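You operate a simulated robot arm through the tools that you are given. There is no shell and no other tool.

The job below is to be done with a simulated robot arm. You get a single attempt, and the scene is never put back.

JOB
Fill the kettle to the 2 CUPS mark from the water jug and boil it.
Fine: lid shut for the boil, jug back in its place, nothing spilt, the switch ends off. Set down upright: water jug.

The check looks at the end state, three seconds after you hand in, the way a careful person would. Anything else that was tipped, shoved, dropped, spilled or broken makes it a failure. A push-on lid holds only when it is set on centred and level and pressed home; a screw cap is set on level and turned clockwise until tight.

ROBOT AND FRAMES
A 6-joint arm with a two-finger gripper, fixed in place. Base frame: the origin is at the foot of the arm, x ahead of it, y to its left, z up; the work surface is at about z = 910. Readings come in mm, rad, newtons and seconds.
Its first joint turns from -2.897 to 2.897 rad. Payload 2.45 kg.
Tool frame: the origin (TCP) lies between the finger pads and is the grasp point; the fingertips stand 20 mm ahead of it; z points along the fingers, y is the line along which they close. Largest opening 140 mm; the body of the gripper starts 168 mm behind the TCP.
Orientation is that of the tool frame in the base frame, as [roll, pitch, yaw] about the fixed x, y, z axes, in that order (R = Rz(yaw) Ry(pitch) Rx(roll)). With the fingers straight down and closing along the base's y, the tool's x points along the base's -x, its y along +y and its z along -z.

CONTROLS
- The arm moves only by the tool nudge_tool. Its argument "increments" is one flat list of numbers, 7 for each row, row after row: the shift along the tool's x, y, z in cm, then the turn, a rotation vector about the tool's x, y, z in rad, then the closure, from 0 (fully open) to 1 (shut). In form: [dx, dy, dz, ax, ay, az, grip, dx, dy, dz, ax, ay, az, grip, ...]. A call has 1 to 20 rows; each row is the pose to reach, as a shift and turn from the pose commanded when the call began, along the tool's axes at that moment. Each row takes 0.2 s and may step no farther than 50 mm and 0.15 rad from the row before; otherwise, or with a gripper value out of range, the whole call is refused. Where a pose cannot be reached the arm comes as near as it can. A force on the tool above 40 N (or 10 N above the force at the start of the call, whichever is more), or a blocked arm, ends the call early, and 0.2 s more pass. Each finger travels about 45 mm/s and halts on what it meets, pressing with about 28 N; the grip force reading is that of the motor and also rises with nothing between the fingers. The clock runs only during rows and for 0.2 s after the last one: add rows that repeat a pose to give the fingers time. It gives the time, the measured TCP pose, the force on the tool (base axes), the opening and the grip force at its end, in the units of the frame above (readings bear some noise), with the torque about the TCP (base axes, N m) and any sound that the robot's microphone picked up.
- Cameras (640 x 400 px; columns grow to the right, rows downward): "scene" is fixed at [221.9, -499.7, 1590.5]; the picture's right is [0.72, -0.69, 0.00], its down [-0.31, -0.33, -0.89] and it looks along [0.62, 0.64, -0.46] (base axes); focal length 354 px, centre (320, 200). "wrist" rides on the gripper at [78, 11, -209] in the tool frame; the picture's right is [-0.14, 0.99, 0.00], its down [-0.92, -0.13, -0.37] and it looks along [-0.37, -0.05, 0.93] (tool axes); focal length 280 px, centre (320, 200). There is no depth. A picture from a camera that has moved, and an enlarged one, comes with that camera's place and axes in the base frame and with its lens.
- snapshot(camera): a new picture of that camera. The clock stands still meanwhile.
- close_up(camera, box): a new picture of the part [left, top, right, bottom] of that camera's present view, enlarged. The clock stands still meanwhile.
- finish_job(): hands the job in; it is judged then, once.

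Nothing tells you positions but the pictures and the camera data. Unless the task says otherwise, let go and move clear before handing in.

The tools are called by a JSON object that holds its "name" and its "arguments". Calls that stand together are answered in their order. nudge_tool: Moves the arm, as the interface text tells. Its arguments: {"type":"object","properties":{"increments":{"type":"array","items":{"type":"number"}}},"required":["increments"]} The other tools are called the same way: snapshot (camera) takes a picture; close_up (camera, box) takes an enlarged picture of a part of a camera's view; finish_job () hands the job in.

At the start:

```text
t: 0.0
tcp_pos: [560.8, 65.8, 1448.5]
tool_rot: [3.14, 0.004, 3.141]
ft_force: [1.0, -0.8, 0.6]
torque: [0.01, 0.01, 0.0]
finger_gap: 139.9
grip_force: 0.1
```

scene: 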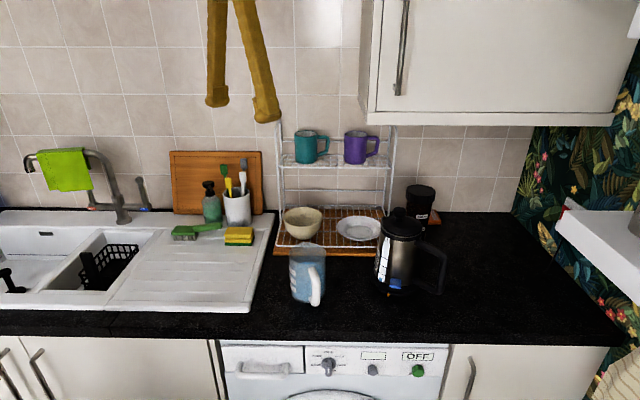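
wrist: 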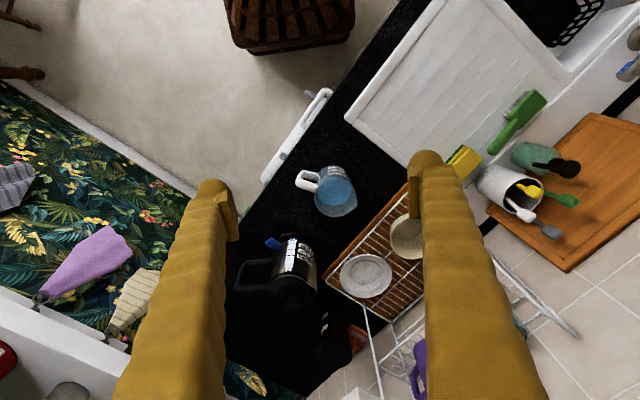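

I see a counter with a water jug (blue water, white handle), a black kettle to its right, a dish rack behind and a sink at left. I'll take enlarged pictures to learn the details before I move.

{"name": "close_up", "arguments": {"camera": "scene", "box": [270, 170, 470, 310]}}

{"name": "close_up", "arguments": {"camera": "wrist", "box": [220, 140, 420, 330]}}

{"name": "close_up", "arguments": {"camera": "scene", "box": [360, 190, 460, 305]}}

{"name": "close_up", "arguments": {"camera": "scene", "box": [280, 230, 340, 310]}}

```text
2.86 times, centred on (370, 240) of scene
camera zoom: at [221.9, -499.7, 1590.5], right [0.72, -0.69, 0.0], down [-0.31, -0.33, -0.89], along [0.62, 0.64, -0.46], focal length 1012 px, centre (177, 86)
```

zoom: 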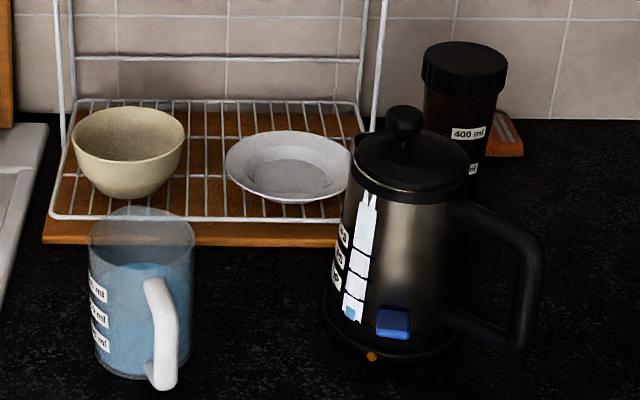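

```text
2.11 times, centred on (320, 235) of wrist
camera zoom: at [484.2, 75.5, 1656.6], right [0.14, 0.99, 0.0], down [0.92, -0.13, 0.37], along [0.37, -0.05, -0.93], focal length 590 px, centre (320, 126)
```

zoom: 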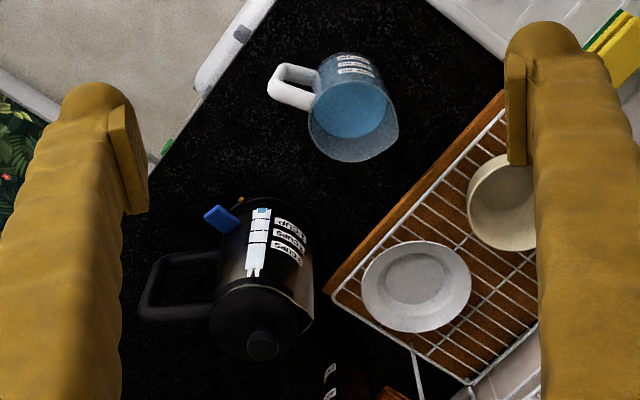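

```text
3.48 times, centred on (410, 248) of scene
camera zoom: at [221.9, -499.7, 1590.5], right [0.72, -0.69, 0.0], down [-0.31, -0.33, -0.89], along [0.62, 0.64, -0.46], focal length 1232 px, centre (7, 35)
```

zoom: 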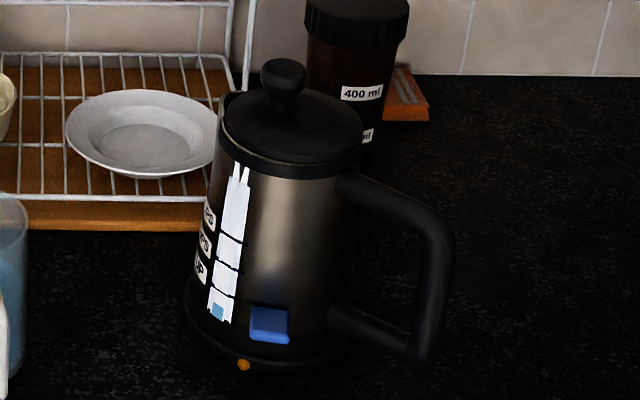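

```text
5.00 times, centred on (310, 270) of scene
camera zoom: at [221.9, -499.7, 1590.5], right [0.72, -0.69, 0.0], down [-0.31, -0.33, -0.89], along [0.62, 0.64, -0.46], focal length 1770 px, centre (370, -150)
```

zoom: 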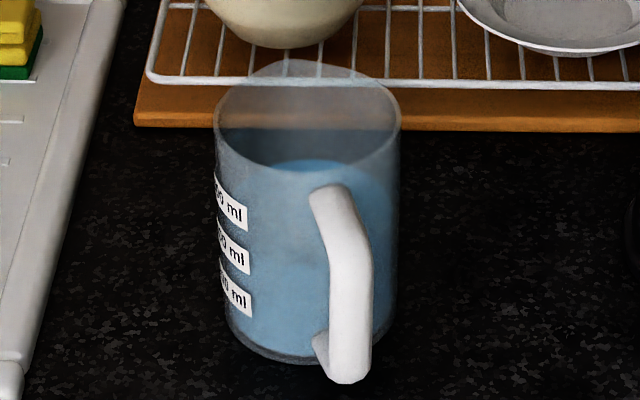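

The jug stands at roughly (722, 59) and the kettle at about (943, -69); the kettle has a knobbed lid, a sight window on its side and a blue switch low at its front. I'll check the panel under the counter and the labels before moving.

{"name": "close_up", "arguments": {"camera": "scene", "box": [220, 335, 460, 400]}}

{"name": "close_up", "arguments": {"camera": "scene", "box": [370, 250, 410, 300]}}

{"name": "close_up", "arguments": {"camera": "wrist", "box": [230, 220, 330, 315]}}

{"name": "close_up", "arguments": {"camera": "wrist", "box": [280, 150, 370, 225]}}

```text
2.67 times, centred on (340, 368) of scene
camera zoom: at [221.9, -499.7, 1590.5], right [0.72, -0.69, 0.0], down [-0.31, -0.33, -0.89], along [0.62, 0.64, -0.46], focal length 944 px, centre (267, -247)
```

zoom: 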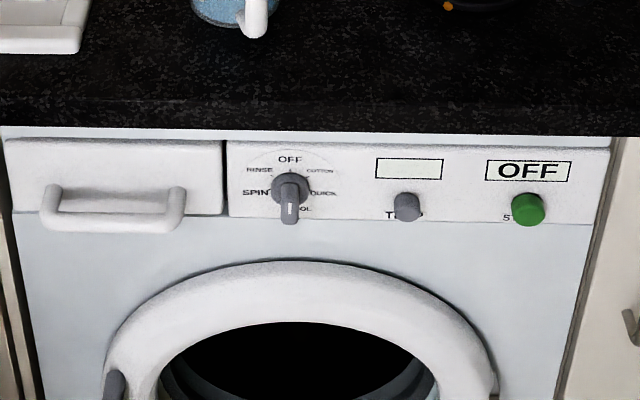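

```text
8.00 times, centred on (390, 275) of scene
camera zoom: at [221.9, -499.7, 1590.5], right [0.72, -0.69, 0.0], down [-0.31, -0.33, -0.89], along [0.62, 0.64, -0.46], focal length 2832 px, centre (-240, -400)
```

zoom: 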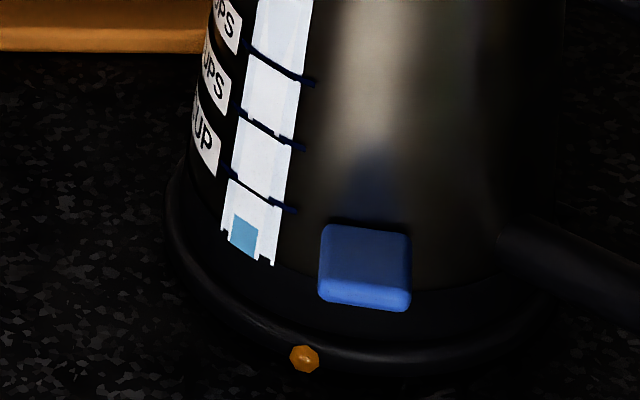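

```text
4.21 times, centred on (280, 268) of wrist
camera zoom: at [484.2, 75.5, 1656.6], right [0.14, 0.99, 0.0], down [0.92, -0.13, 0.37], along [0.37, -0.05, -0.93], focal length 1181 px, centre (488, -84)
```

zoom: 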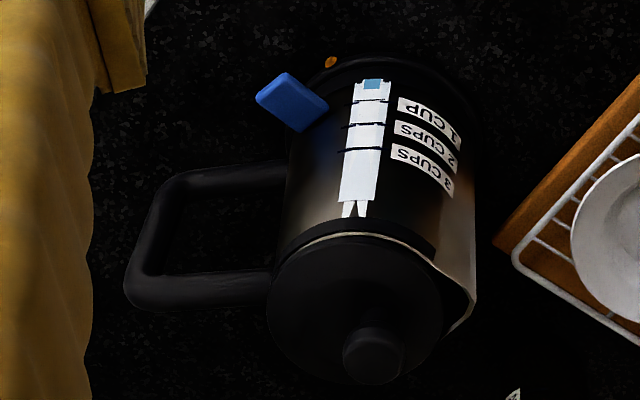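

```text
5.33 times, centred on (325, 188) of wrist
camera zoom: at [484.2, 75.5, 1656.6], right [0.14, 0.99, 0.0], down [0.92, -0.13, 0.37], along [0.37, -0.05, -0.93], focal length 1495 px, centre (293, 267)
```

zoom: 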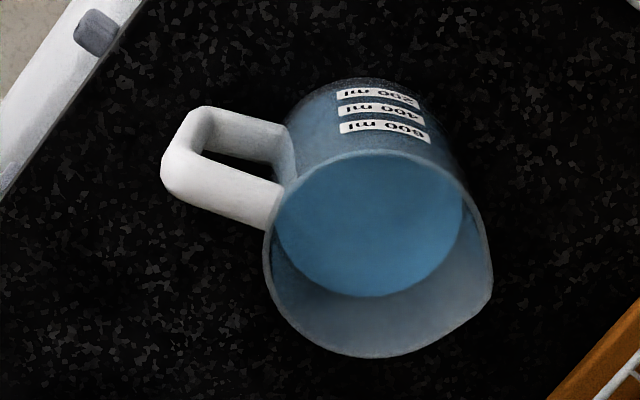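

The kettle window has three ticks (1, 2 and 3 CUPS) and a little water sits below 1 CUP; the jug is marked 200/400/600 ml and its spout points away from its handle. I'll lower the wrist over the jug for a better measurement.

{"name": "nudge_tool", "arguments": {"increments": [-1, 0, 4, 0, 0, 0, 0, -2, 0, 8, 0, 0, 0, 0, -3, 0, 12, 0, 0, 0, 0, -3, 0, 15, 0, 0, 0, 0, -3, 0, 15, 0, 0, 0, 0]}}

{"name": "snapshot", "arguments": {"camera": "wrist"}}

{"name": "close_up", "arguments": {"camera": "wrist", "box": [240, 130, 400, 230]}}

```text
t: 1.2
tcp_pos: [594.6, 65.2, 1298.3]
tool_rot: [3.139, 0.002, -3.141]
ft_force: [0.0, 0.1, 0.9]
torque: [0.01, -0.03, 0.01]
finger_gap: 140.0
grip_force: 0.0
```

```text
taken
camera wrist: at [515.9, 76.6, 1506.4], right [0.14, 0.99, 0.0], down [0.92, -0.13, 0.37], along [0.37, -0.05, -0.93], focal length 280 px, centre (320, 200)
```

wrist: 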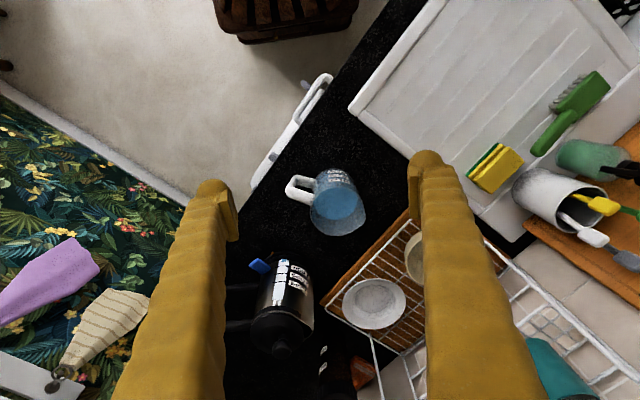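

```text
4.00 times, centred on (320, 180) of wrist
camera zoom: at [515.9, 76.6, 1506.4], right [0.14, 0.99, 0.0], down [0.92, -0.13, 0.37], along [0.37, -0.05, -0.93], focal length 1122 px, centre (320, 280)
```

zoom: 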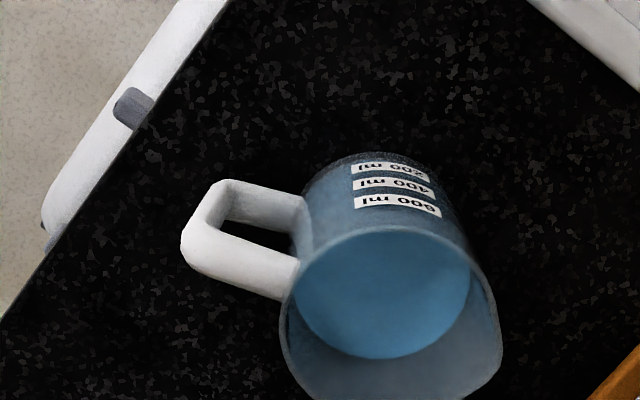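

The kettle knob triangulates to about (941, -53, 1132), and the wall cabinet may hang close behind it. Before I reach there I'll tilt the tool up to see where the cabinet front lies.

{"name": "nudge_tool", "arguments": {"increments": [0, 0, -2, 0, -0.14, 0, 0, 0, 0, -4, 0, -0.28, 0, 0, 0, 0, -6, 0, -0.42, 0, 0, 0, 0, -8, 0, -0.56, 0, 0, 0, 0, -10, 0, -0.7, 0, 0, 0, 0, -10, 0, -0.7, 0, 0]}}

{"name": "snapshot", "arguments": {"camera": "wrist"}}

{"name": "snapshot", "arguments": {"camera": "scene"}}

```text
t: 2.6
tcp_pos: [592.2, 64.5, 1400.6]
tool_rot: [3.139, 0.703, 3.14]
ft_force: [0.4, -0.5, 0.7]
torque: [0.01, -0.02, -0.03]
finger_gap: 140.0
grip_force: 0.1
```

```text
taken
camera wrist: at [398.2, 77.2, 1508.3], right [0.1, 0.99, 0.09], down [0.46, -0.13, 0.88], along [0.88, -0.05, -0.47], focal length 280 px, centre (320, 200)
```

wrist: 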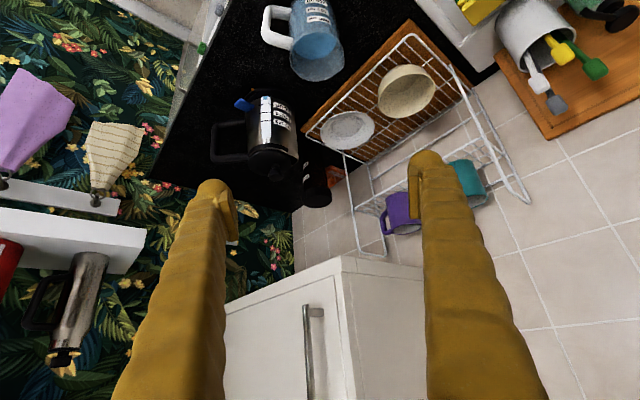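

```text
taken
```

scene: 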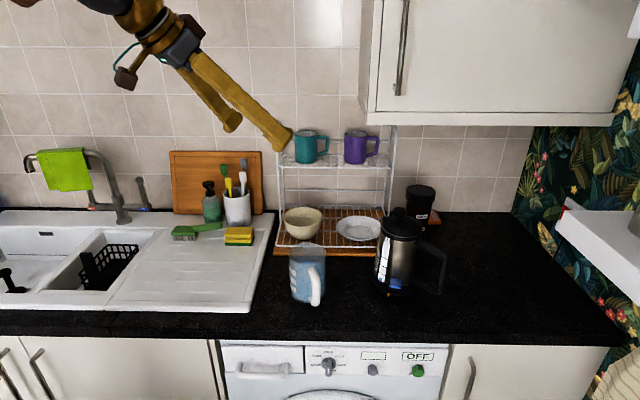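

The cabinet's lower-left corner shows in both views now. I'll enlarge both to triangulate it.

{"name": "close_up", "arguments": {"camera": "scene", "box": [340, 80, 440, 145]}}

{"name": "close_up", "arguments": {"camera": "wrist", "box": [200, 70, 440, 320]}}

```text
6.15 times, centred on (390, 112) of scene
camera zoom: at [221.9, -499.7, 1590.5], right [0.72, -0.69, 0.0], down [-0.31, -0.33, -0.89], along [0.62, 0.64, -0.46], focal length 2179 px, centre (-111, 738)
```

zoom: 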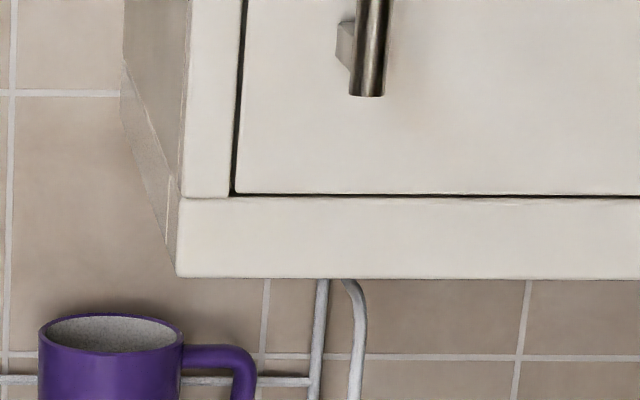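

```text
1.60 times, centred on (320, 195) of wrist
camera zoom: at [398.2, 77.2, 1508.3], right [0.1, 0.99, 0.09], down [0.46, -0.13, 0.88], along [0.88, -0.05, -0.47], focal length 449 px, centre (320, 208)
```

zoom: 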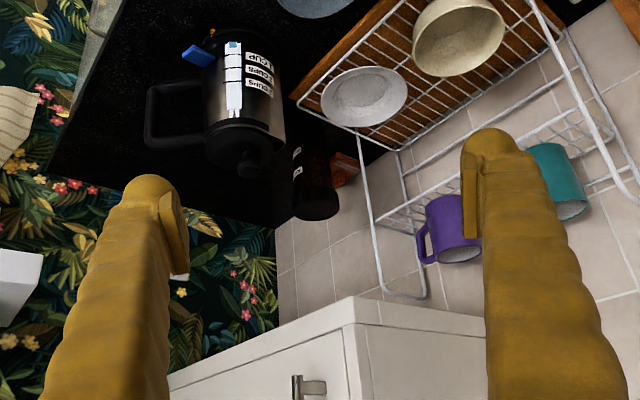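

The cabinet's lower front corner is at about (949, 80, 1341), about 100 mm behind the kettle axis and well above it, so I'll keep the tool leaning back toward the robot when working over the kettle. Next I'll move to a closer view of the kettle.

{"name": "nudge_tool", "arguments": {"increments": [-1.89, -1.9, 3.13, 0, 0.0583, 0, 0, -3.78, -3.8, 6.26, 0, 0.1167, 0, 0, -5.67, -5.7, 9.4, 0, 0.175, 0, 0, -7.56, -7.6, 12.5, 0, 0.233, 0, 0, -9.45, -9.5, 15.7, 0, 0.29, 0, 0, -11.34, -11.4, 18.8, 0, 0.35, 0, 0, -11.34, -11.4, 18.8, 0, 0.35, 0, 0]}}

{"name": "snapshot", "arguments": {"camera": "wrist"}}

{"name": "close_up", "arguments": {"camera": "wrist", "box": [250, 120, 390, 230]}}

{"name": "snapshot", "arguments": {"camera": "scene"}}

```text
t: 4.2
tcp_pos: [800.9, -47.0, 1326.8]
tool_rot: [3.139, 0.351, -3.141]
ft_force: [-0.4, -0.2, 0.0]
torque: [0.02, -0.01, 0.0]
finger_gap: 140.2
grip_force: 0.1
```

```text
taken
camera wrist: at [656.1, -36.5, 1494.8], right [0.13, 0.99, 0.05], down [0.74, -0.13, 0.66], along [0.66, -0.05, -0.75], focal length 280 px, centre (320, 200)
```

wrist: 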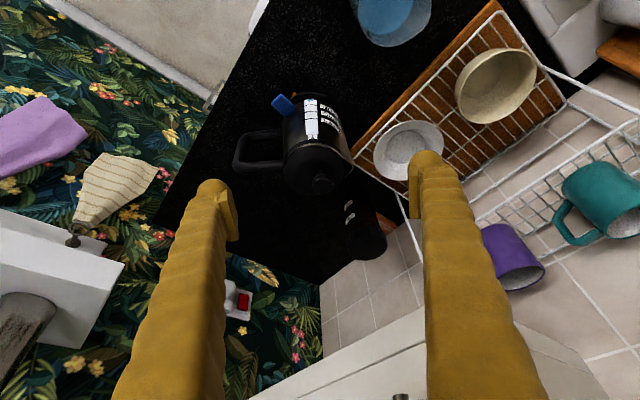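

```text
3.64 times, centred on (320, 175) of wrist
camera zoom: at [656.1, -36.5, 1494.8], right [0.13, 0.99, 0.05], down [0.74, -0.13, 0.66], along [0.66, -0.05, -0.75], focal length 1020 px, centre (320, 291)
```

zoom: 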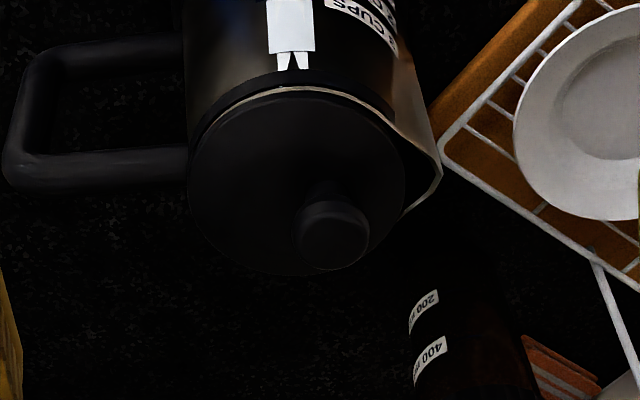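

```text
taken
```

scene: 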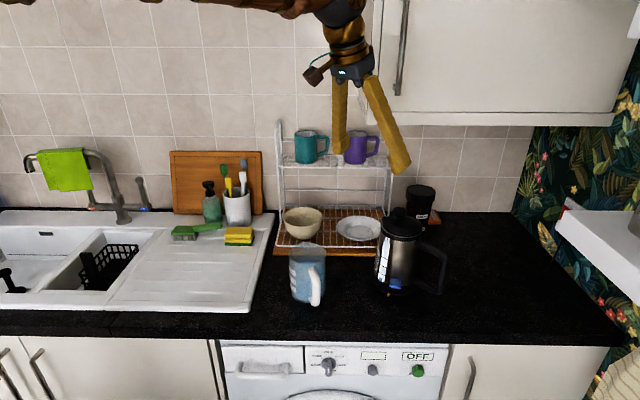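

The knob again fits about (940, -52, 1135). I'll enlarge the lid further to check the knob's shape and centring.

{"name": "close_up", "arguments": {"camera": "wrist", "box": [280, 135, 360, 200]}}

{"name": "close_up", "arguments": {"camera": "scene", "box": [375, 195, 450, 245]}}

{"name": "close_up", "arguments": {"camera": "wrist", "box": [225, 80, 365, 200]}}

```text
6.15 times, centred on (320, 168) of wrist
camera zoom: at [656.1, -36.5, 1494.8], right [0.13, 0.99, 0.05], down [0.74, -0.13, 0.66], along [0.66, -0.05, -0.75], focal length 1726 px, centre (320, 400)
```

zoom: 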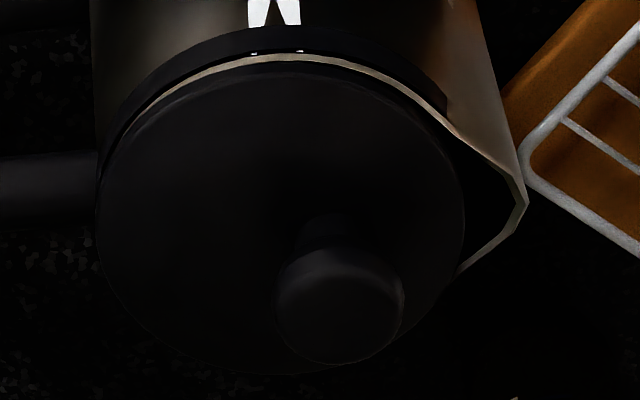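

```text
8.00 times, centred on (412, 220) of scene
camera zoom: at [221.9, -499.7, 1590.5], right [0.72, -0.69, 0.0], down [-0.31, -0.33, -0.89], along [0.62, 0.64, -0.46], focal length 2832 px, centre (-420, 40)
```

zoom: 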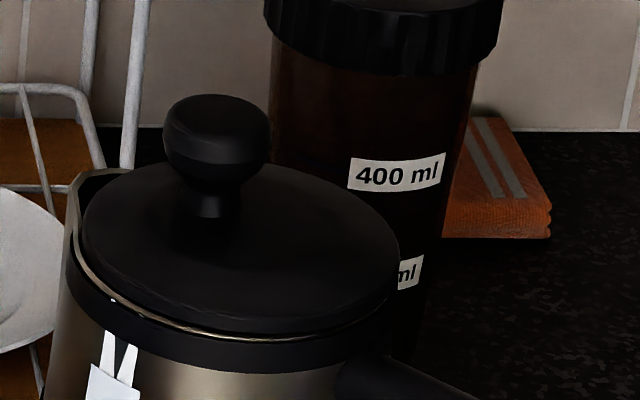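

```text
3.33 times, centred on (295, 140) of wrist
camera zoom: at [656.1, -36.5, 1494.8], right [0.13, 0.99, 0.05], down [0.74, -0.13, 0.66], along [0.66, -0.05, -0.75], focal length 935 px, centre (403, 400)
```

zoom: 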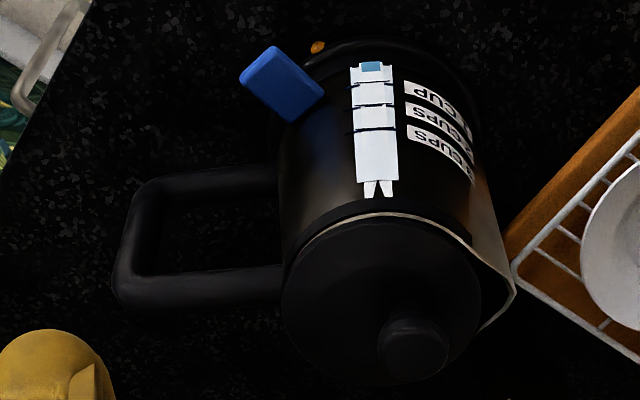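

The knob sits off-centre on the lid: the lid centre is near (940, -67, 1097) and the knob near (943, -52) with its top at about z 1135. I'll go above the knob with the fingers half closed, keeping the 0.35 rad lean.

{"name": "nudge_tool", "arguments": {"increments": [-2.2, -0.1, 4.2, 0, 0, 0, 0.2, -4.5, -0.2, 8.4, 0, 0, 0, 0.4, -6.7, -0.4, 12.6, 0, 0, 0, 0.5, -8.96, -0.5, 16.8, 0, 0, 0, 0.5, -8.96, -0.5, 16.8, 0, 0, 0, 0.5, -8.96, -0.5, 16.8, 0, 0, 0, 0.5]}}

{"name": "snapshot", "arguments": {"camera": "wrist"}}

{"name": "close_up", "arguments": {"camera": "scene", "box": [340, 120, 480, 250]}}

```text
t: 5.6
tcp_pos: [939.9, -53.2, 1199.5]
tool_rot: [3.14, 0.354, -3.141]
ft_force: [-0.3, -0.1, -0.3]
torque: [0.02, 0.0, 0.02]
finger_gap: 70.1
grip_force: 0.0
```

```text
taken
camera wrist: at [794.5, -41.0, 1367.9], right [0.13, 0.99, 0.05], down [0.74, -0.13, 0.66], along [0.66, -0.05, -0.75], focal length 280 px, centre (320, 200)
```

wrist: 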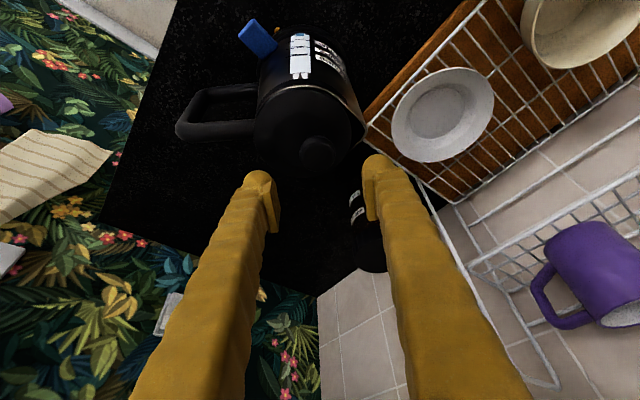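

```text
3.08 times, centred on (410, 185) of scene
camera zoom: at [221.9, -499.7, 1590.5], right [0.72, -0.69, 0.0], down [-0.31, -0.33, -0.89], along [0.62, 0.64, -0.46], focal length 1089 px, centre (43, 246)
```

zoom: 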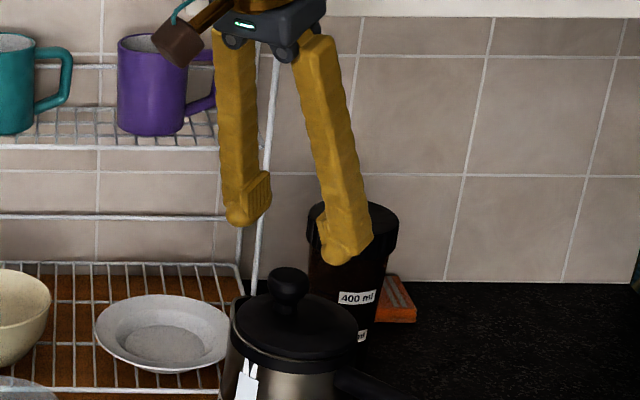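

The fingers are open above the knob with the kettle just below. I'll enlarge to check the knob's position from here.

{"name": "close_up", "arguments": {"camera": "wrist", "box": [240, 80, 400, 200]}}

{"name": "close_up", "arguments": {"camera": "scene", "box": [380, 170, 440, 230]}}

```text
3.33 times, centred on (320, 140) of wrist
camera zoom: at [794.5, -41.0, 1367.9], right [0.13, 0.99, 0.05], down [0.74, -0.13, 0.66], along [0.66, -0.05, -0.75], focal length 935 px, centre (320, 400)
```

zoom: 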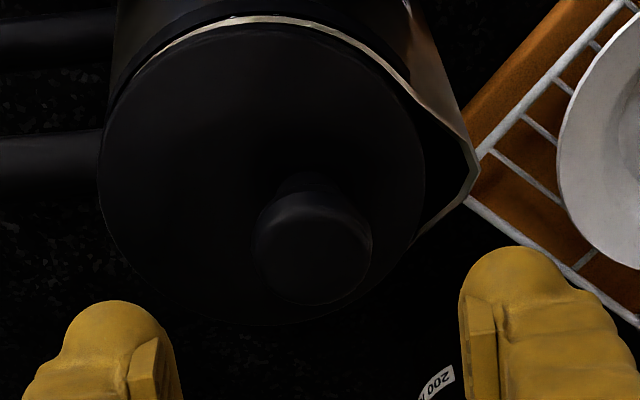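

```text
6.67 times, centred on (410, 200) of scene
camera zoom: at [221.9, -499.7, 1590.5], right [0.72, -0.69, 0.0], down [-0.31, -0.33, -0.89], along [0.62, 0.64, -0.46], focal length 2360 px, centre (-280, 200)
```

zoom: 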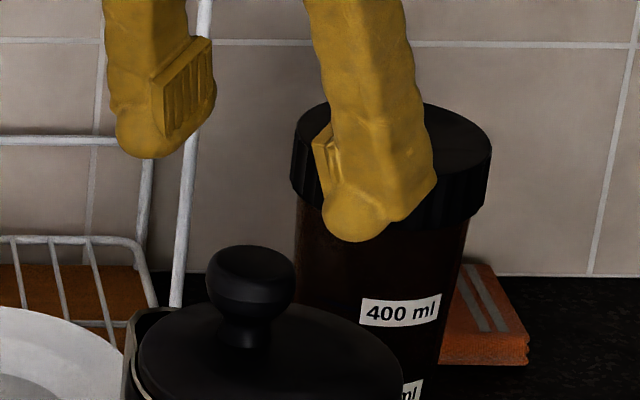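

The knob fits (945, -52) with its top at about 1137, midway between the fingers. I'll lower so the pads straddle it, then look before closing.

{"name": "nudge_tool", "arguments": {"increments": [0.6, 0, 2.2, 0, 0, 0, 0.5, 1.2, 0, 4.4, 0, 0, 0, 0.5, 1.6, 0, 5.6, 0, 0, 0, 0.5, 1.88, 0, 6.55, 0, 0, 0, 0.5, 1.88, 0, 6.55, 0, 0, 0, 0.58, 1.88, 0, 6.55, 0, 0, 0, 0.64]}}

{"name": "close_up", "arguments": {"camera": "wrist", "box": [220, 80, 420, 240]}}

{"name": "close_up", "arguments": {"camera": "scene", "box": [370, 180, 450, 250]}}

```text
t: 7.0
tcp_pos: [945.5, -51.8, 1133.3]
tool_rot: [3.14, 0.352, -3.14]
ft_force: [-0.3, 0.2, 0.0]
torque: [-0.02, 0.03, 0.01]
finger_gap: 50.3
grip_force: 0.1
```

```text
2.50 times, centred on (320, 160) of wrist
camera zoom: at [800.8, -41.4, 1301.7], right [0.13, 0.99, 0.05], down [0.74, -0.13, 0.66], along [0.66, -0.05, -0.75], focal length 701 px, centre (320, 300)
```

zoom: 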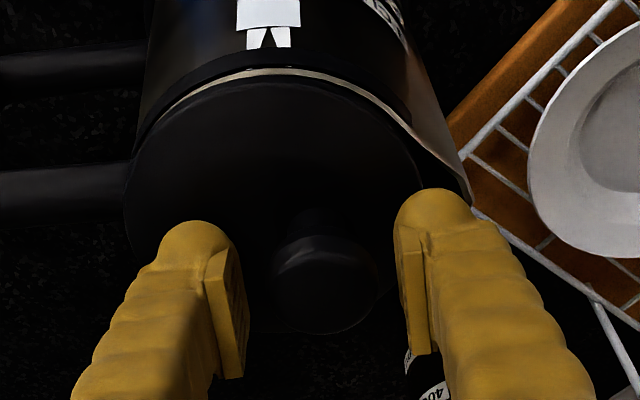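

```text
5.71 times, centred on (410, 215) of scene
camera zoom: at [221.9, -499.7, 1590.5], right [0.72, -0.69, 0.0], down [-0.31, -0.33, -0.89], along [0.62, 0.64, -0.46], focal length 2023 px, centre (-194, 114)
```

zoom: 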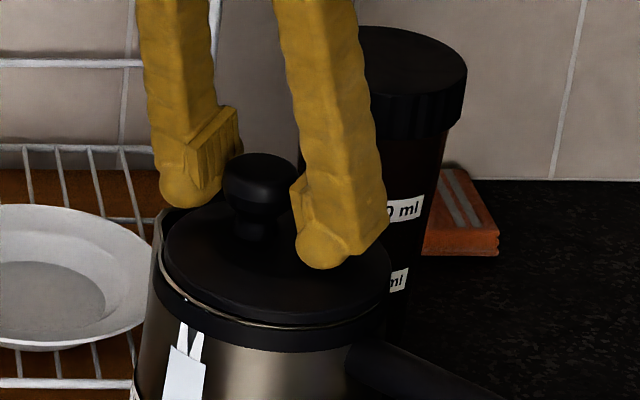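

The knob is between the pads within about 1 mm. I'll shift that millimetre and close gently on it.

{"name": "nudge_tool", "arguments": {"increments": [0, 0.1, 0, 0, 0, 0, 0.68, 0, 0.1, 0, 0, 0, 0, 0.72, 0, 0.1, 0, 0, 0, 0, 0.75, 0, 0.1, 0, 0, 0, 0, 0.77, 0, 0.1, 0, 0, 0, 0, 0.79, 0, 0.1, 0, 0, 0, 0, 0.8, 0, 0.1, 0, 0, 0, 0, 0.8]}}

{"name": "close_up", "arguments": {"camera": "scene", "box": [370, 180, 450, 250]}}

{"name": "close_up", "arguments": {"camera": "wrist", "box": [220, 80, 420, 240]}}

```text
t: 8.6
tcp_pos: [945.8, -52.5, 1133.9]
tool_rot: [3.14, 0.352, -3.141]
ft_force: [0.5, 1.0, -0.5]
torque: [0.01, 0.03, 0.06]
finger_gap: 32.0
grip_force: 28.3
```

```text
5.71 times, centred on (410, 215) of scene
camera zoom: at [221.9, -499.7, 1590.5], right [0.72, -0.69, 0.0], down [-0.31, -0.33, -0.89], along [0.62, 0.64, -0.46], focal length 2023 px, centre (-194, 114)
```

zoom: 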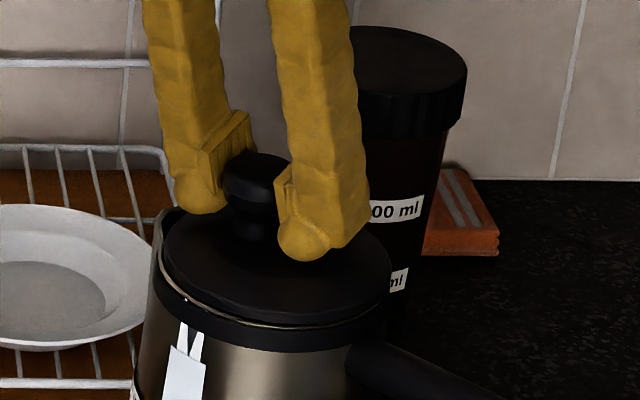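

```text
2.50 times, centred on (320, 160) of wrist
camera zoom: at [801.1, -40.5, 1301.9], right [0.13, 0.99, 0.05], down [0.74, -0.13, 0.66], along [0.66, -0.05, -0.75], focal length 701 px, centre (320, 300)
```

zoom: 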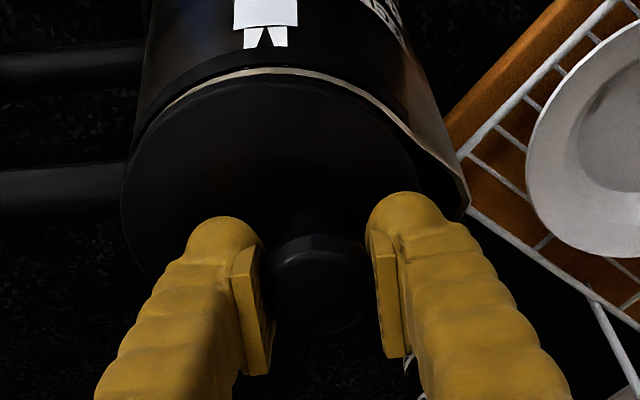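

The knob is held at 32 mm with 28 N and the kettle hasn't moved. I'll lift the lid straight up slowly while watching the force.

{"name": "nudge_tool", "arguments": {"increments": [-0.07, 0, -0.19, 0, 0, 0, 0.85, -0.14, 0, -0.38, 0, 0, 0, 0.85, -0.21, 0, -0.56, 0, 0, 0, 0.85, -0.28, 0, -0.75, 0, 0, 0, 0.85, -0.345, 0, -0.939, 0, 0, 0, 0.85, -0.345, 0, -0.939, 0, 0, 0, 0.85]}}

{"name": "close_up", "arguments": {"camera": "scene", "box": [360, 180, 460, 310]}}

```text
t: 10.0
tcp_pos: [947.4, -53.4, 1143.6]
tool_rot: [3.14, 0.352, -3.14]
ft_force: [-0.9, -1.2, -0.1]
torque: [0.13, 0.01, 0.02]
finger_gap: 31.6
grip_force: 28.3
```

```text
3.08 times, centred on (410, 245) of scene
camera zoom: at [221.9, -499.7, 1590.5], right [0.72, -0.69, 0.0], down [-0.31, -0.33, -0.89], along [0.62, 0.64, -0.46], focal length 1089 px, centre (43, 62)
```

zoom: 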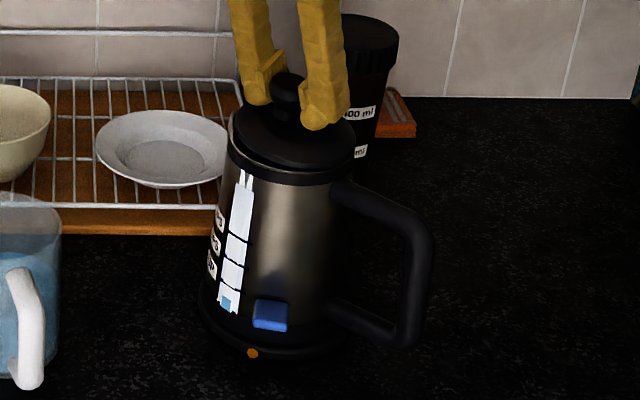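

The lid seems to be rising freely and the force is low. I'll lift another 50 mm and check that the kettle stayed put.

{"name": "nudge_tool", "arguments": {"increments": [-0.345, 0, -0.939, 0, 0, 0, 0.85, -0.69, 0, -1.88, 0, 0, 0, 0.85, -1.04, 0, -2.82, 0, 0, 0, 0.85, -1.38, 0, -3.76, 0, 0, 0, 0.85, -1.73, 0, -4.7, 0, 0, 0, 0.85, -1.73, 0, -4.7, 0, 0, 0, 0.85]}}

{"name": "close_up", "arguments": {"camera": "scene", "box": [360, 160, 460, 310]}}

{"name": "snapshot", "arguments": {"camera": "wrist"}}

```text
t: 11.4
tcp_pos: [947.6, -52.9, 1193.0]
tool_rot: [3.139, 0.353, 3.141]
ft_force: [0.7, -1.0, -6.7]
torque: [0.39, -0.08, 0.02]
finger_gap: 31.5
grip_force: 28.2
```

```text
2.67 times, centred on (410, 235) of scene
camera zoom: at [221.9, -499.7, 1590.5], right [0.72, -0.69, 0.0], down [-0.31, -0.33, -0.89], along [0.62, 0.64, -0.46], focal length 944 px, centre (80, 107)
```

zoom: 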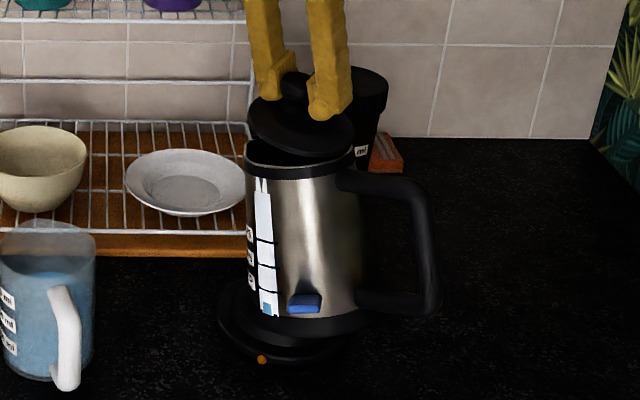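

```text
taken
camera wrist: at [802.1, -41.5, 1361.7], right [0.13, 0.99, 0.05], down [0.74, -0.13, 0.66], along [0.66, -0.05, -0.75], focal length 280 px, centre (320, 200)
```

wrist: 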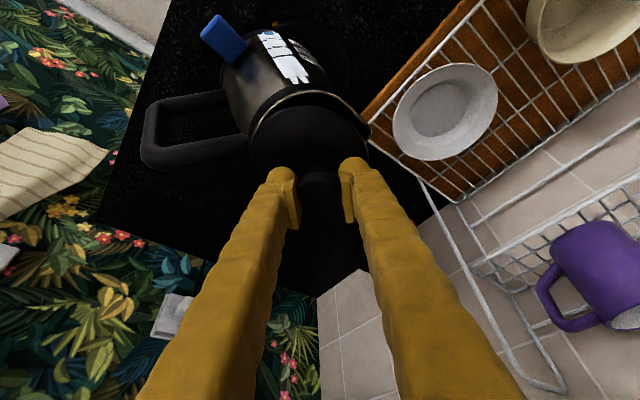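

The kettle body has come up off its base together with the lid, so the lid may be hinged rather than loose. I'll look closely before doing anything.

{"name": "close_up", "arguments": {"camera": "scene", "box": [375, 175, 435, 240]}}

{"name": "close_up", "arguments": {"camera": "scene", "box": [365, 250, 435, 310]}}

{"name": "close_up", "arguments": {"camera": "wrist", "box": [220, 60, 400, 220]}}

```text
6.15 times, centred on (405, 208) of scene
camera zoom: at [221.9, -499.7, 1590.5], right [0.72, -0.69, 0.0], down [-0.31, -0.33, -0.89], along [0.62, 0.64, -0.46], focal length 2179 px, centre (-203, 154)
```

zoom: 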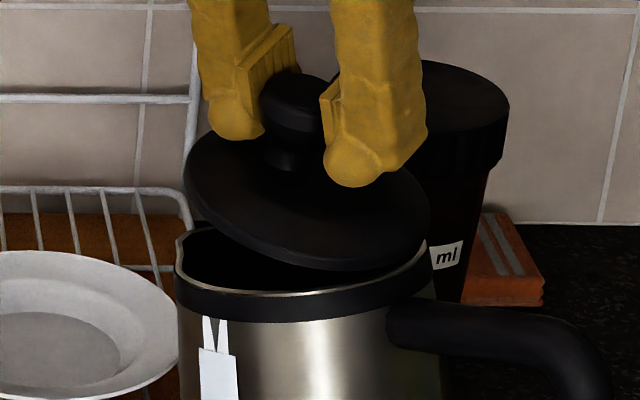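

```text
6.67 times, centred on (400, 280) of scene
camera zoom: at [221.9, -499.7, 1590.5], right [0.72, -0.69, 0.0], down [-0.31, -0.33, -0.89], along [0.62, 0.64, -0.46], focal length 2360 px, centre (-213, -333)
```

zoom: 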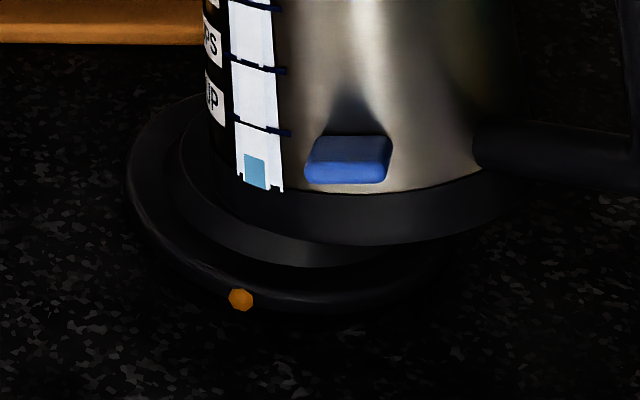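

```text
2.50 times, centred on (310, 140) of wrist
camera zoom: at [802.1, -41.5, 1361.7], right [0.13, 0.99, 0.05], down [0.74, -0.13, 0.66], along [0.66, -0.05, -0.75], focal length 701 px, centre (345, 350)
```

zoom: 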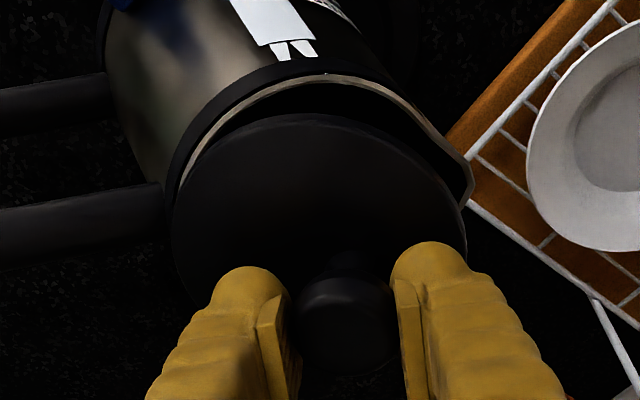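

The lid is hinged on the handle side, and my lift raised the kettle off its base. I'll retrace straight down to reseat the kettle, then open the lid along an arc.

{"name": "nudge_tool", "arguments": {"increments": [0.26, 0, 0.7, 0, 0, 0, 0.85, 0.52, 0, 1.4, 0, 0, 0, 0.85, 0.78, 0, 2.1, 0, 0, 0, 0.85, 1.04, 0, 2.82, 0, 0, 0, 0.85, 1.04, 0, 2.82, 0, 0, 0, 0.85]}}

{"name": "close_up", "arguments": {"camera": "scene", "box": [360, 180, 460, 310]}}

{"name": "close_up", "arguments": {"camera": "scene", "box": [365, 250, 435, 310]}}

```text
t: 12.6
tcp_pos: [946.1, -53.1, 1163.3]
tool_rot: [3.139, 0.351, 3.141]
ft_force: [0.1, 0.8, -7.0]
torque: [0.43, -0.1, -0.03]
finger_gap: 31.8
grip_force: 28.3
```

```text
3.08 times, centred on (410, 245) of scene
camera zoom: at [221.9, -499.7, 1590.5], right [0.72, -0.69, 0.0], down [-0.31, -0.33, -0.89], along [0.62, 0.64, -0.46], focal length 1089 px, centre (43, 62)
```

zoom: 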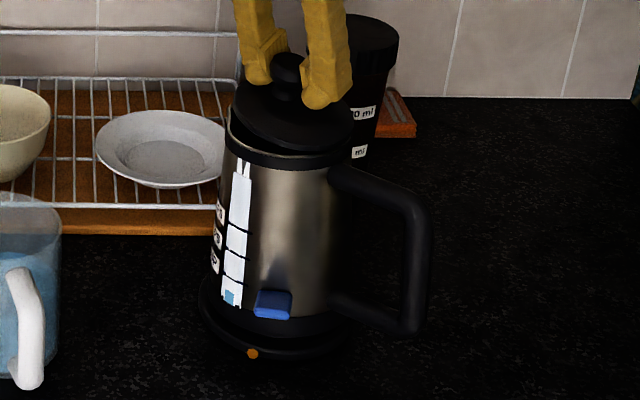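

```text
6.67 times, centred on (400, 280) of scene
camera zoom: at [221.9, -499.7, 1590.5], right [0.72, -0.69, 0.0], down [-0.31, -0.33, -0.89], along [0.62, 0.64, -0.46], focal length 2360 px, centre (-213, -333)
```

zoom: 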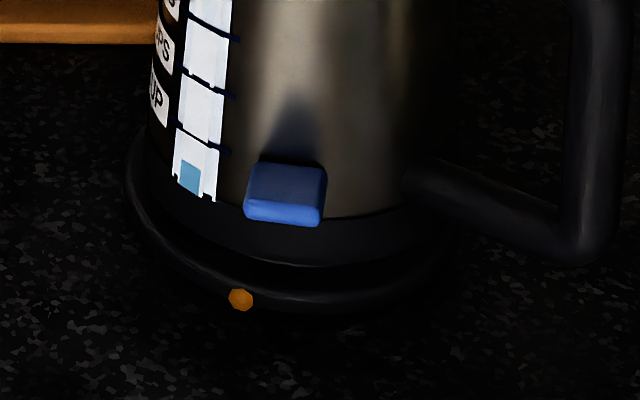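

The kettle is about 10 mm above its base now. I'll keep lowering in small steps until it seats.

{"name": "nudge_tool", "arguments": {"increments": [0.1, 0, 0.28, 0, 0, 0, 0.85, 0.2, 0, 0.56, 0, 0, 0, 0.85, 0.3, 0, 0.85, 0, 0, 0, 0.85, 0.4, 0, 1.13, 0, 0, 0, 0.85, 0.52, 0, 1.41, 0, 0, 0, 0.85, 0.52, 0, 1.41, 0, 0, 0, 0.85]}}

{"name": "close_up", "arguments": {"camera": "scene", "box": [360, 180, 460, 310]}}

{"name": "close_up", "arguments": {"camera": "scene", "box": [365, 250, 435, 310]}}

```text
t: 14.0
tcp_pos: [946.3, -52.5, 1149.3]
tool_rot: [3.14, 0.352, -3.141]
ft_force: [-1.8, -1.7, -0.1]
torque: [-0.19, -0.21, 0.03]
finger_gap: 31.8
grip_force: 27.5
```

```text
3.08 times, centred on (410, 245) of scene
camera zoom: at [221.9, -499.7, 1590.5], right [0.72, -0.69, 0.0], down [-0.31, -0.33, -0.89], along [0.62, 0.64, -0.46], focal length 1089 px, centre (43, 62)
```

zoom: 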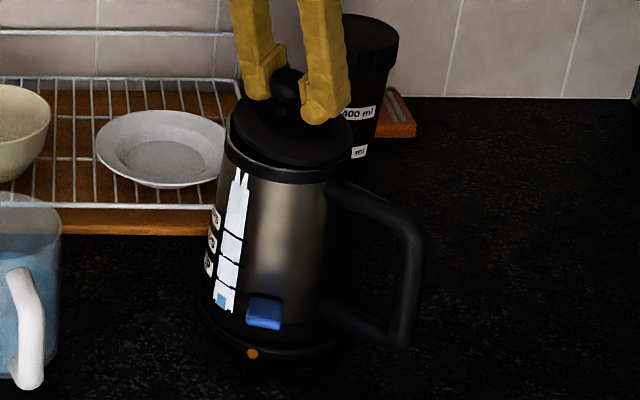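

```text
6.67 times, centred on (400, 280) of scene
camera zoom: at [221.9, -499.7, 1590.5], right [0.72, -0.69, 0.0], down [-0.31, -0.33, -0.89], along [0.62, 0.64, -0.46], focal length 2360 px, centre (-213, -333)
```

zoom: 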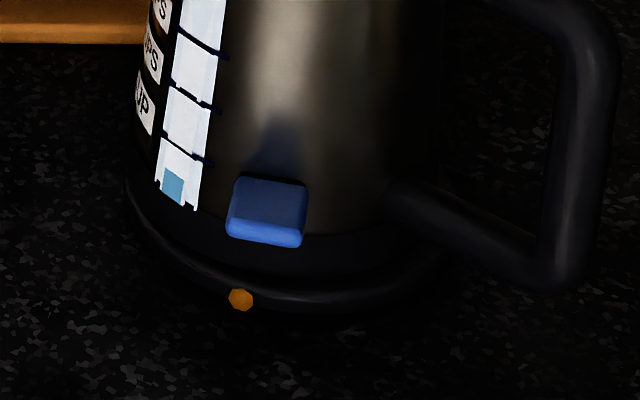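

The kettle is touching its base but still slightly off. I'll go down the remaining distance and compare with the first pictures.

{"name": "nudge_tool", "arguments": {"increments": [0.05, 0, 0.14, 0, 0, 0, 0.85, 0.1, 0, 0.28, 0, 0, 0, 0.85, 0.17, 0, 0.47, 0, 0, 0, 0.85, 0.24, 0, 0.66, 0, 0, 0, 0.85, 0.24, 0, 0.66, 0, 0, 0, 0.85]}}

{"name": "close_up", "arguments": {"camera": "scene", "box": [360, 180, 460, 310]}}

{"name": "close_up", "arguments": {"camera": "scene", "box": [365, 250, 435, 310]}}

```text
t: 15.2
tcp_pos: [947.6, -52.9, 1141.2]
tool_rot: [3.14, 0.353, 3.141]
ft_force: [2.8, 0.8, 6.5]
torque: [-0.42, 0.01, 0.1]
finger_gap: 31.4
grip_force: 28.3
```

```text
3.08 times, centred on (410, 245) of scene
camera zoom: at [221.9, -499.7, 1590.5], right [0.72, -0.69, 0.0], down [-0.31, -0.33, -0.89], along [0.62, 0.64, -0.46], focal length 1089 px, centre (43, 62)
```

zoom: 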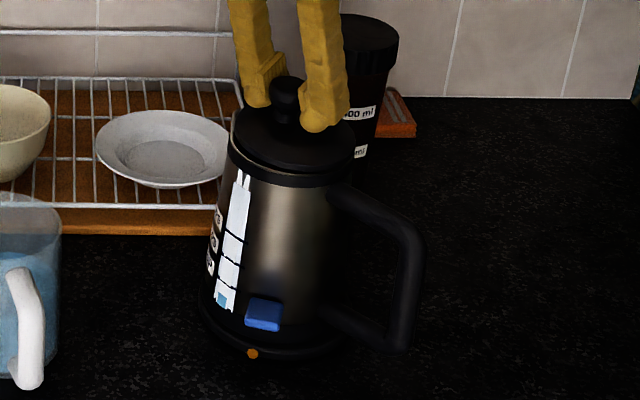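

```text
6.67 times, centred on (400, 280) of scene
camera zoom: at [221.9, -499.7, 1590.5], right [0.72, -0.69, 0.0], down [-0.31, -0.33, -0.89], along [0.62, 0.64, -0.46], focal length 2360 px, centre (-213, -333)
```

zoom: 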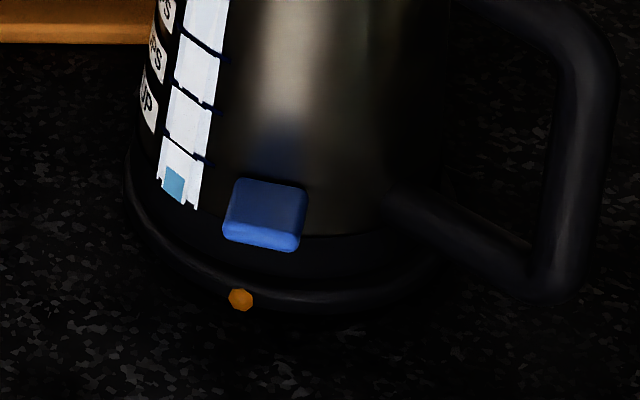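

The kettle rests on its base but leans a little while I still hold the knob, so I'll open the fingers and let it settle before judging.

{"name": "nudge_tool", "arguments": {"increments": [0, 0, 0, 0, 0, 0, 0.76, 0, 0, 0, 0, 0, 0, 0.72, 0, 0, 0, 0, 0, 0, 0.66, 0, 0, 0, 0, 0, 0, 0.6, 0, 0, 0, 0, 0, 0, 0.6]}}

{"name": "close_up", "arguments": {"camera": "scene", "box": [360, 190, 460, 305]}}

{"name": "close_up", "arguments": {"camera": "scene", "box": [370, 250, 410, 300]}}

{"name": "snapshot", "arguments": {"camera": "wrist"}}

```text
t: 16.4
tcp_pos: [946.3, -52.7, 1140.9]
tool_rot: [3.14, 0.351, 3.141]
ft_force: [-0.6, 0.3, 0.3]
torque: [0.02, 0.0, -0.03]
finger_gap: 56.0
grip_force: 0.1
```

```text
3.48 times, centred on (410, 248) of scene
camera zoom: at [221.9, -499.7, 1590.5], right [0.72, -0.69, 0.0], down [-0.31, -0.33, -0.89], along [0.62, 0.64, -0.46], focal length 1232 px, centre (7, 35)
```

zoom: 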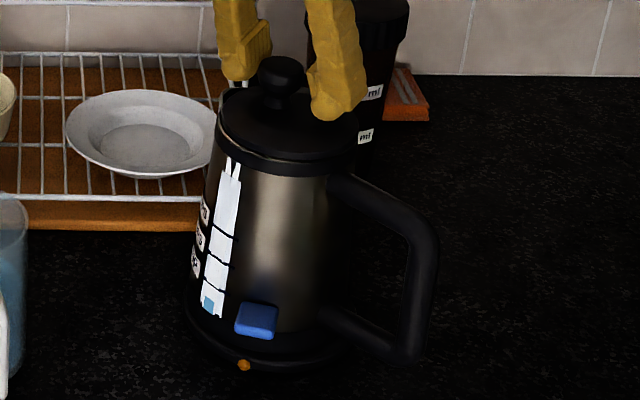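

```text
8.00 times, centred on (390, 275) of scene
camera zoom: at [221.9, -499.7, 1590.5], right [0.72, -0.69, 0.0], down [-0.31, -0.33, -0.89], along [0.62, 0.64, -0.46], focal length 2832 px, centre (-240, -400)
```

zoom: 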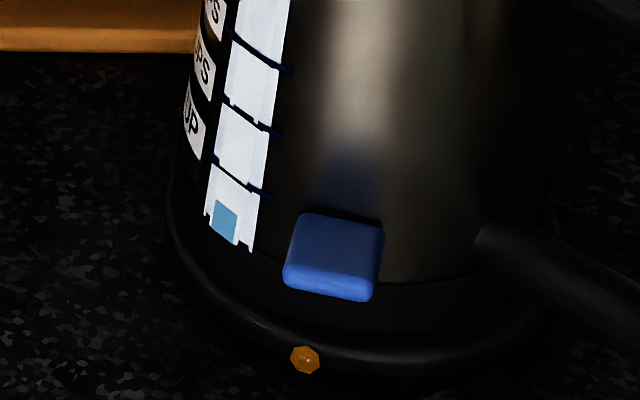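

```text
taken
camera wrist: at [802.5, -41.4, 1309.1], right [0.13, 0.99, 0.05], down [0.74, -0.13, 0.66], along [0.66, -0.05, -0.75], focal length 280 px, centre (320, 200)
```

wrist: 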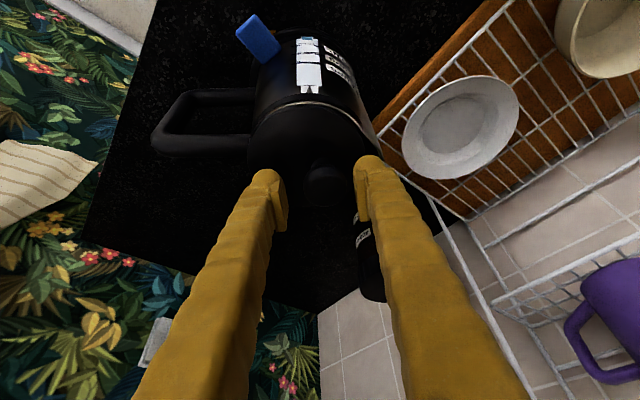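

The kettle has settled about 4 mm to the left, turned a few degrees, and may be perched slightly high on its base. I'll back the arm up and look closely at the seat.

{"name": "nudge_tool", "arguments": {"increments": [-1.0, 0, -2.82, 0, 0, 0, 0.5, -2.07, 0, -5.64, 0, 0, 0, 0.5, -2.07, 0, -9, 0, 0, 0, 0.5, -2.07, 0, -13, 0, 0, 0, 0.5, -2.07, 0, -13, 0, 0, 0, 0.5]}}

{"name": "close_up", "arguments": {"camera": "scene", "box": [370, 200, 450, 310]}}

{"name": "close_up", "arguments": {"camera": "scene", "box": [370, 262, 420, 302]}}

{"name": "snapshot", "arguments": {"camera": "wrist"}}

```text
t: 17.6
tcp_pos: [919.5, -53.1, 1270.4]
tool_rot: [3.139, 0.351, -3.141]
ft_force: [-0.1, -0.3, 1.5]
torque: [0.01, -0.02, 0.0]
finger_gap: 69.7
grip_force: 0.0
```

```text
3.64 times, centred on (410, 255) of scene
camera zoom: at [221.9, -499.7, 1590.5], right [0.72, -0.69, 0.0], down [-0.31, -0.33, -0.89], along [0.62, 0.64, -0.46], focal length 1288 px, centre (-7, 0)
```

zoom: 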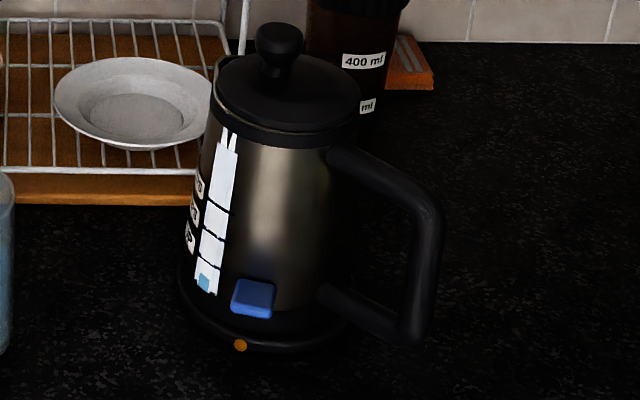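

```text
10.00 times, centred on (395, 282) of scene
camera zoom: at [221.9, -499.7, 1590.5], right [0.72, -0.69, 0.0], down [-0.31, -0.33, -0.89], along [0.62, 0.64, -0.46], focal length 3541 px, centre (-430, -620)
```

zoom: 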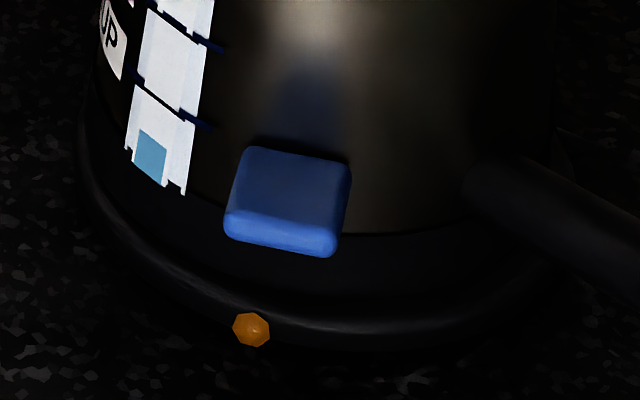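

```text
taken
camera wrist: at [774.3, -41.7, 1438.8], right [0.13, 0.99, 0.05], down [0.74, -0.13, 0.66], along [0.66, -0.05, -0.75], focal length 280 px, centre (320, 200)
```

wrist: 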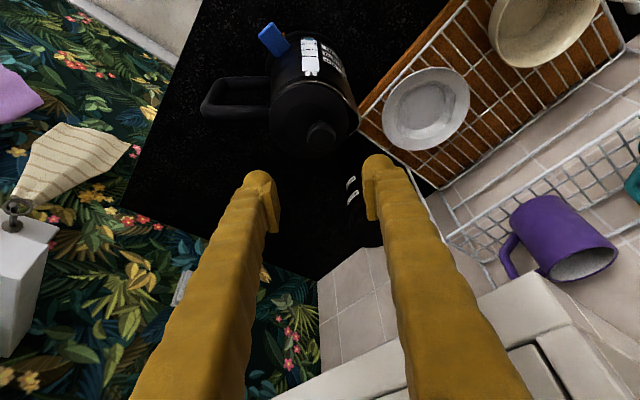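

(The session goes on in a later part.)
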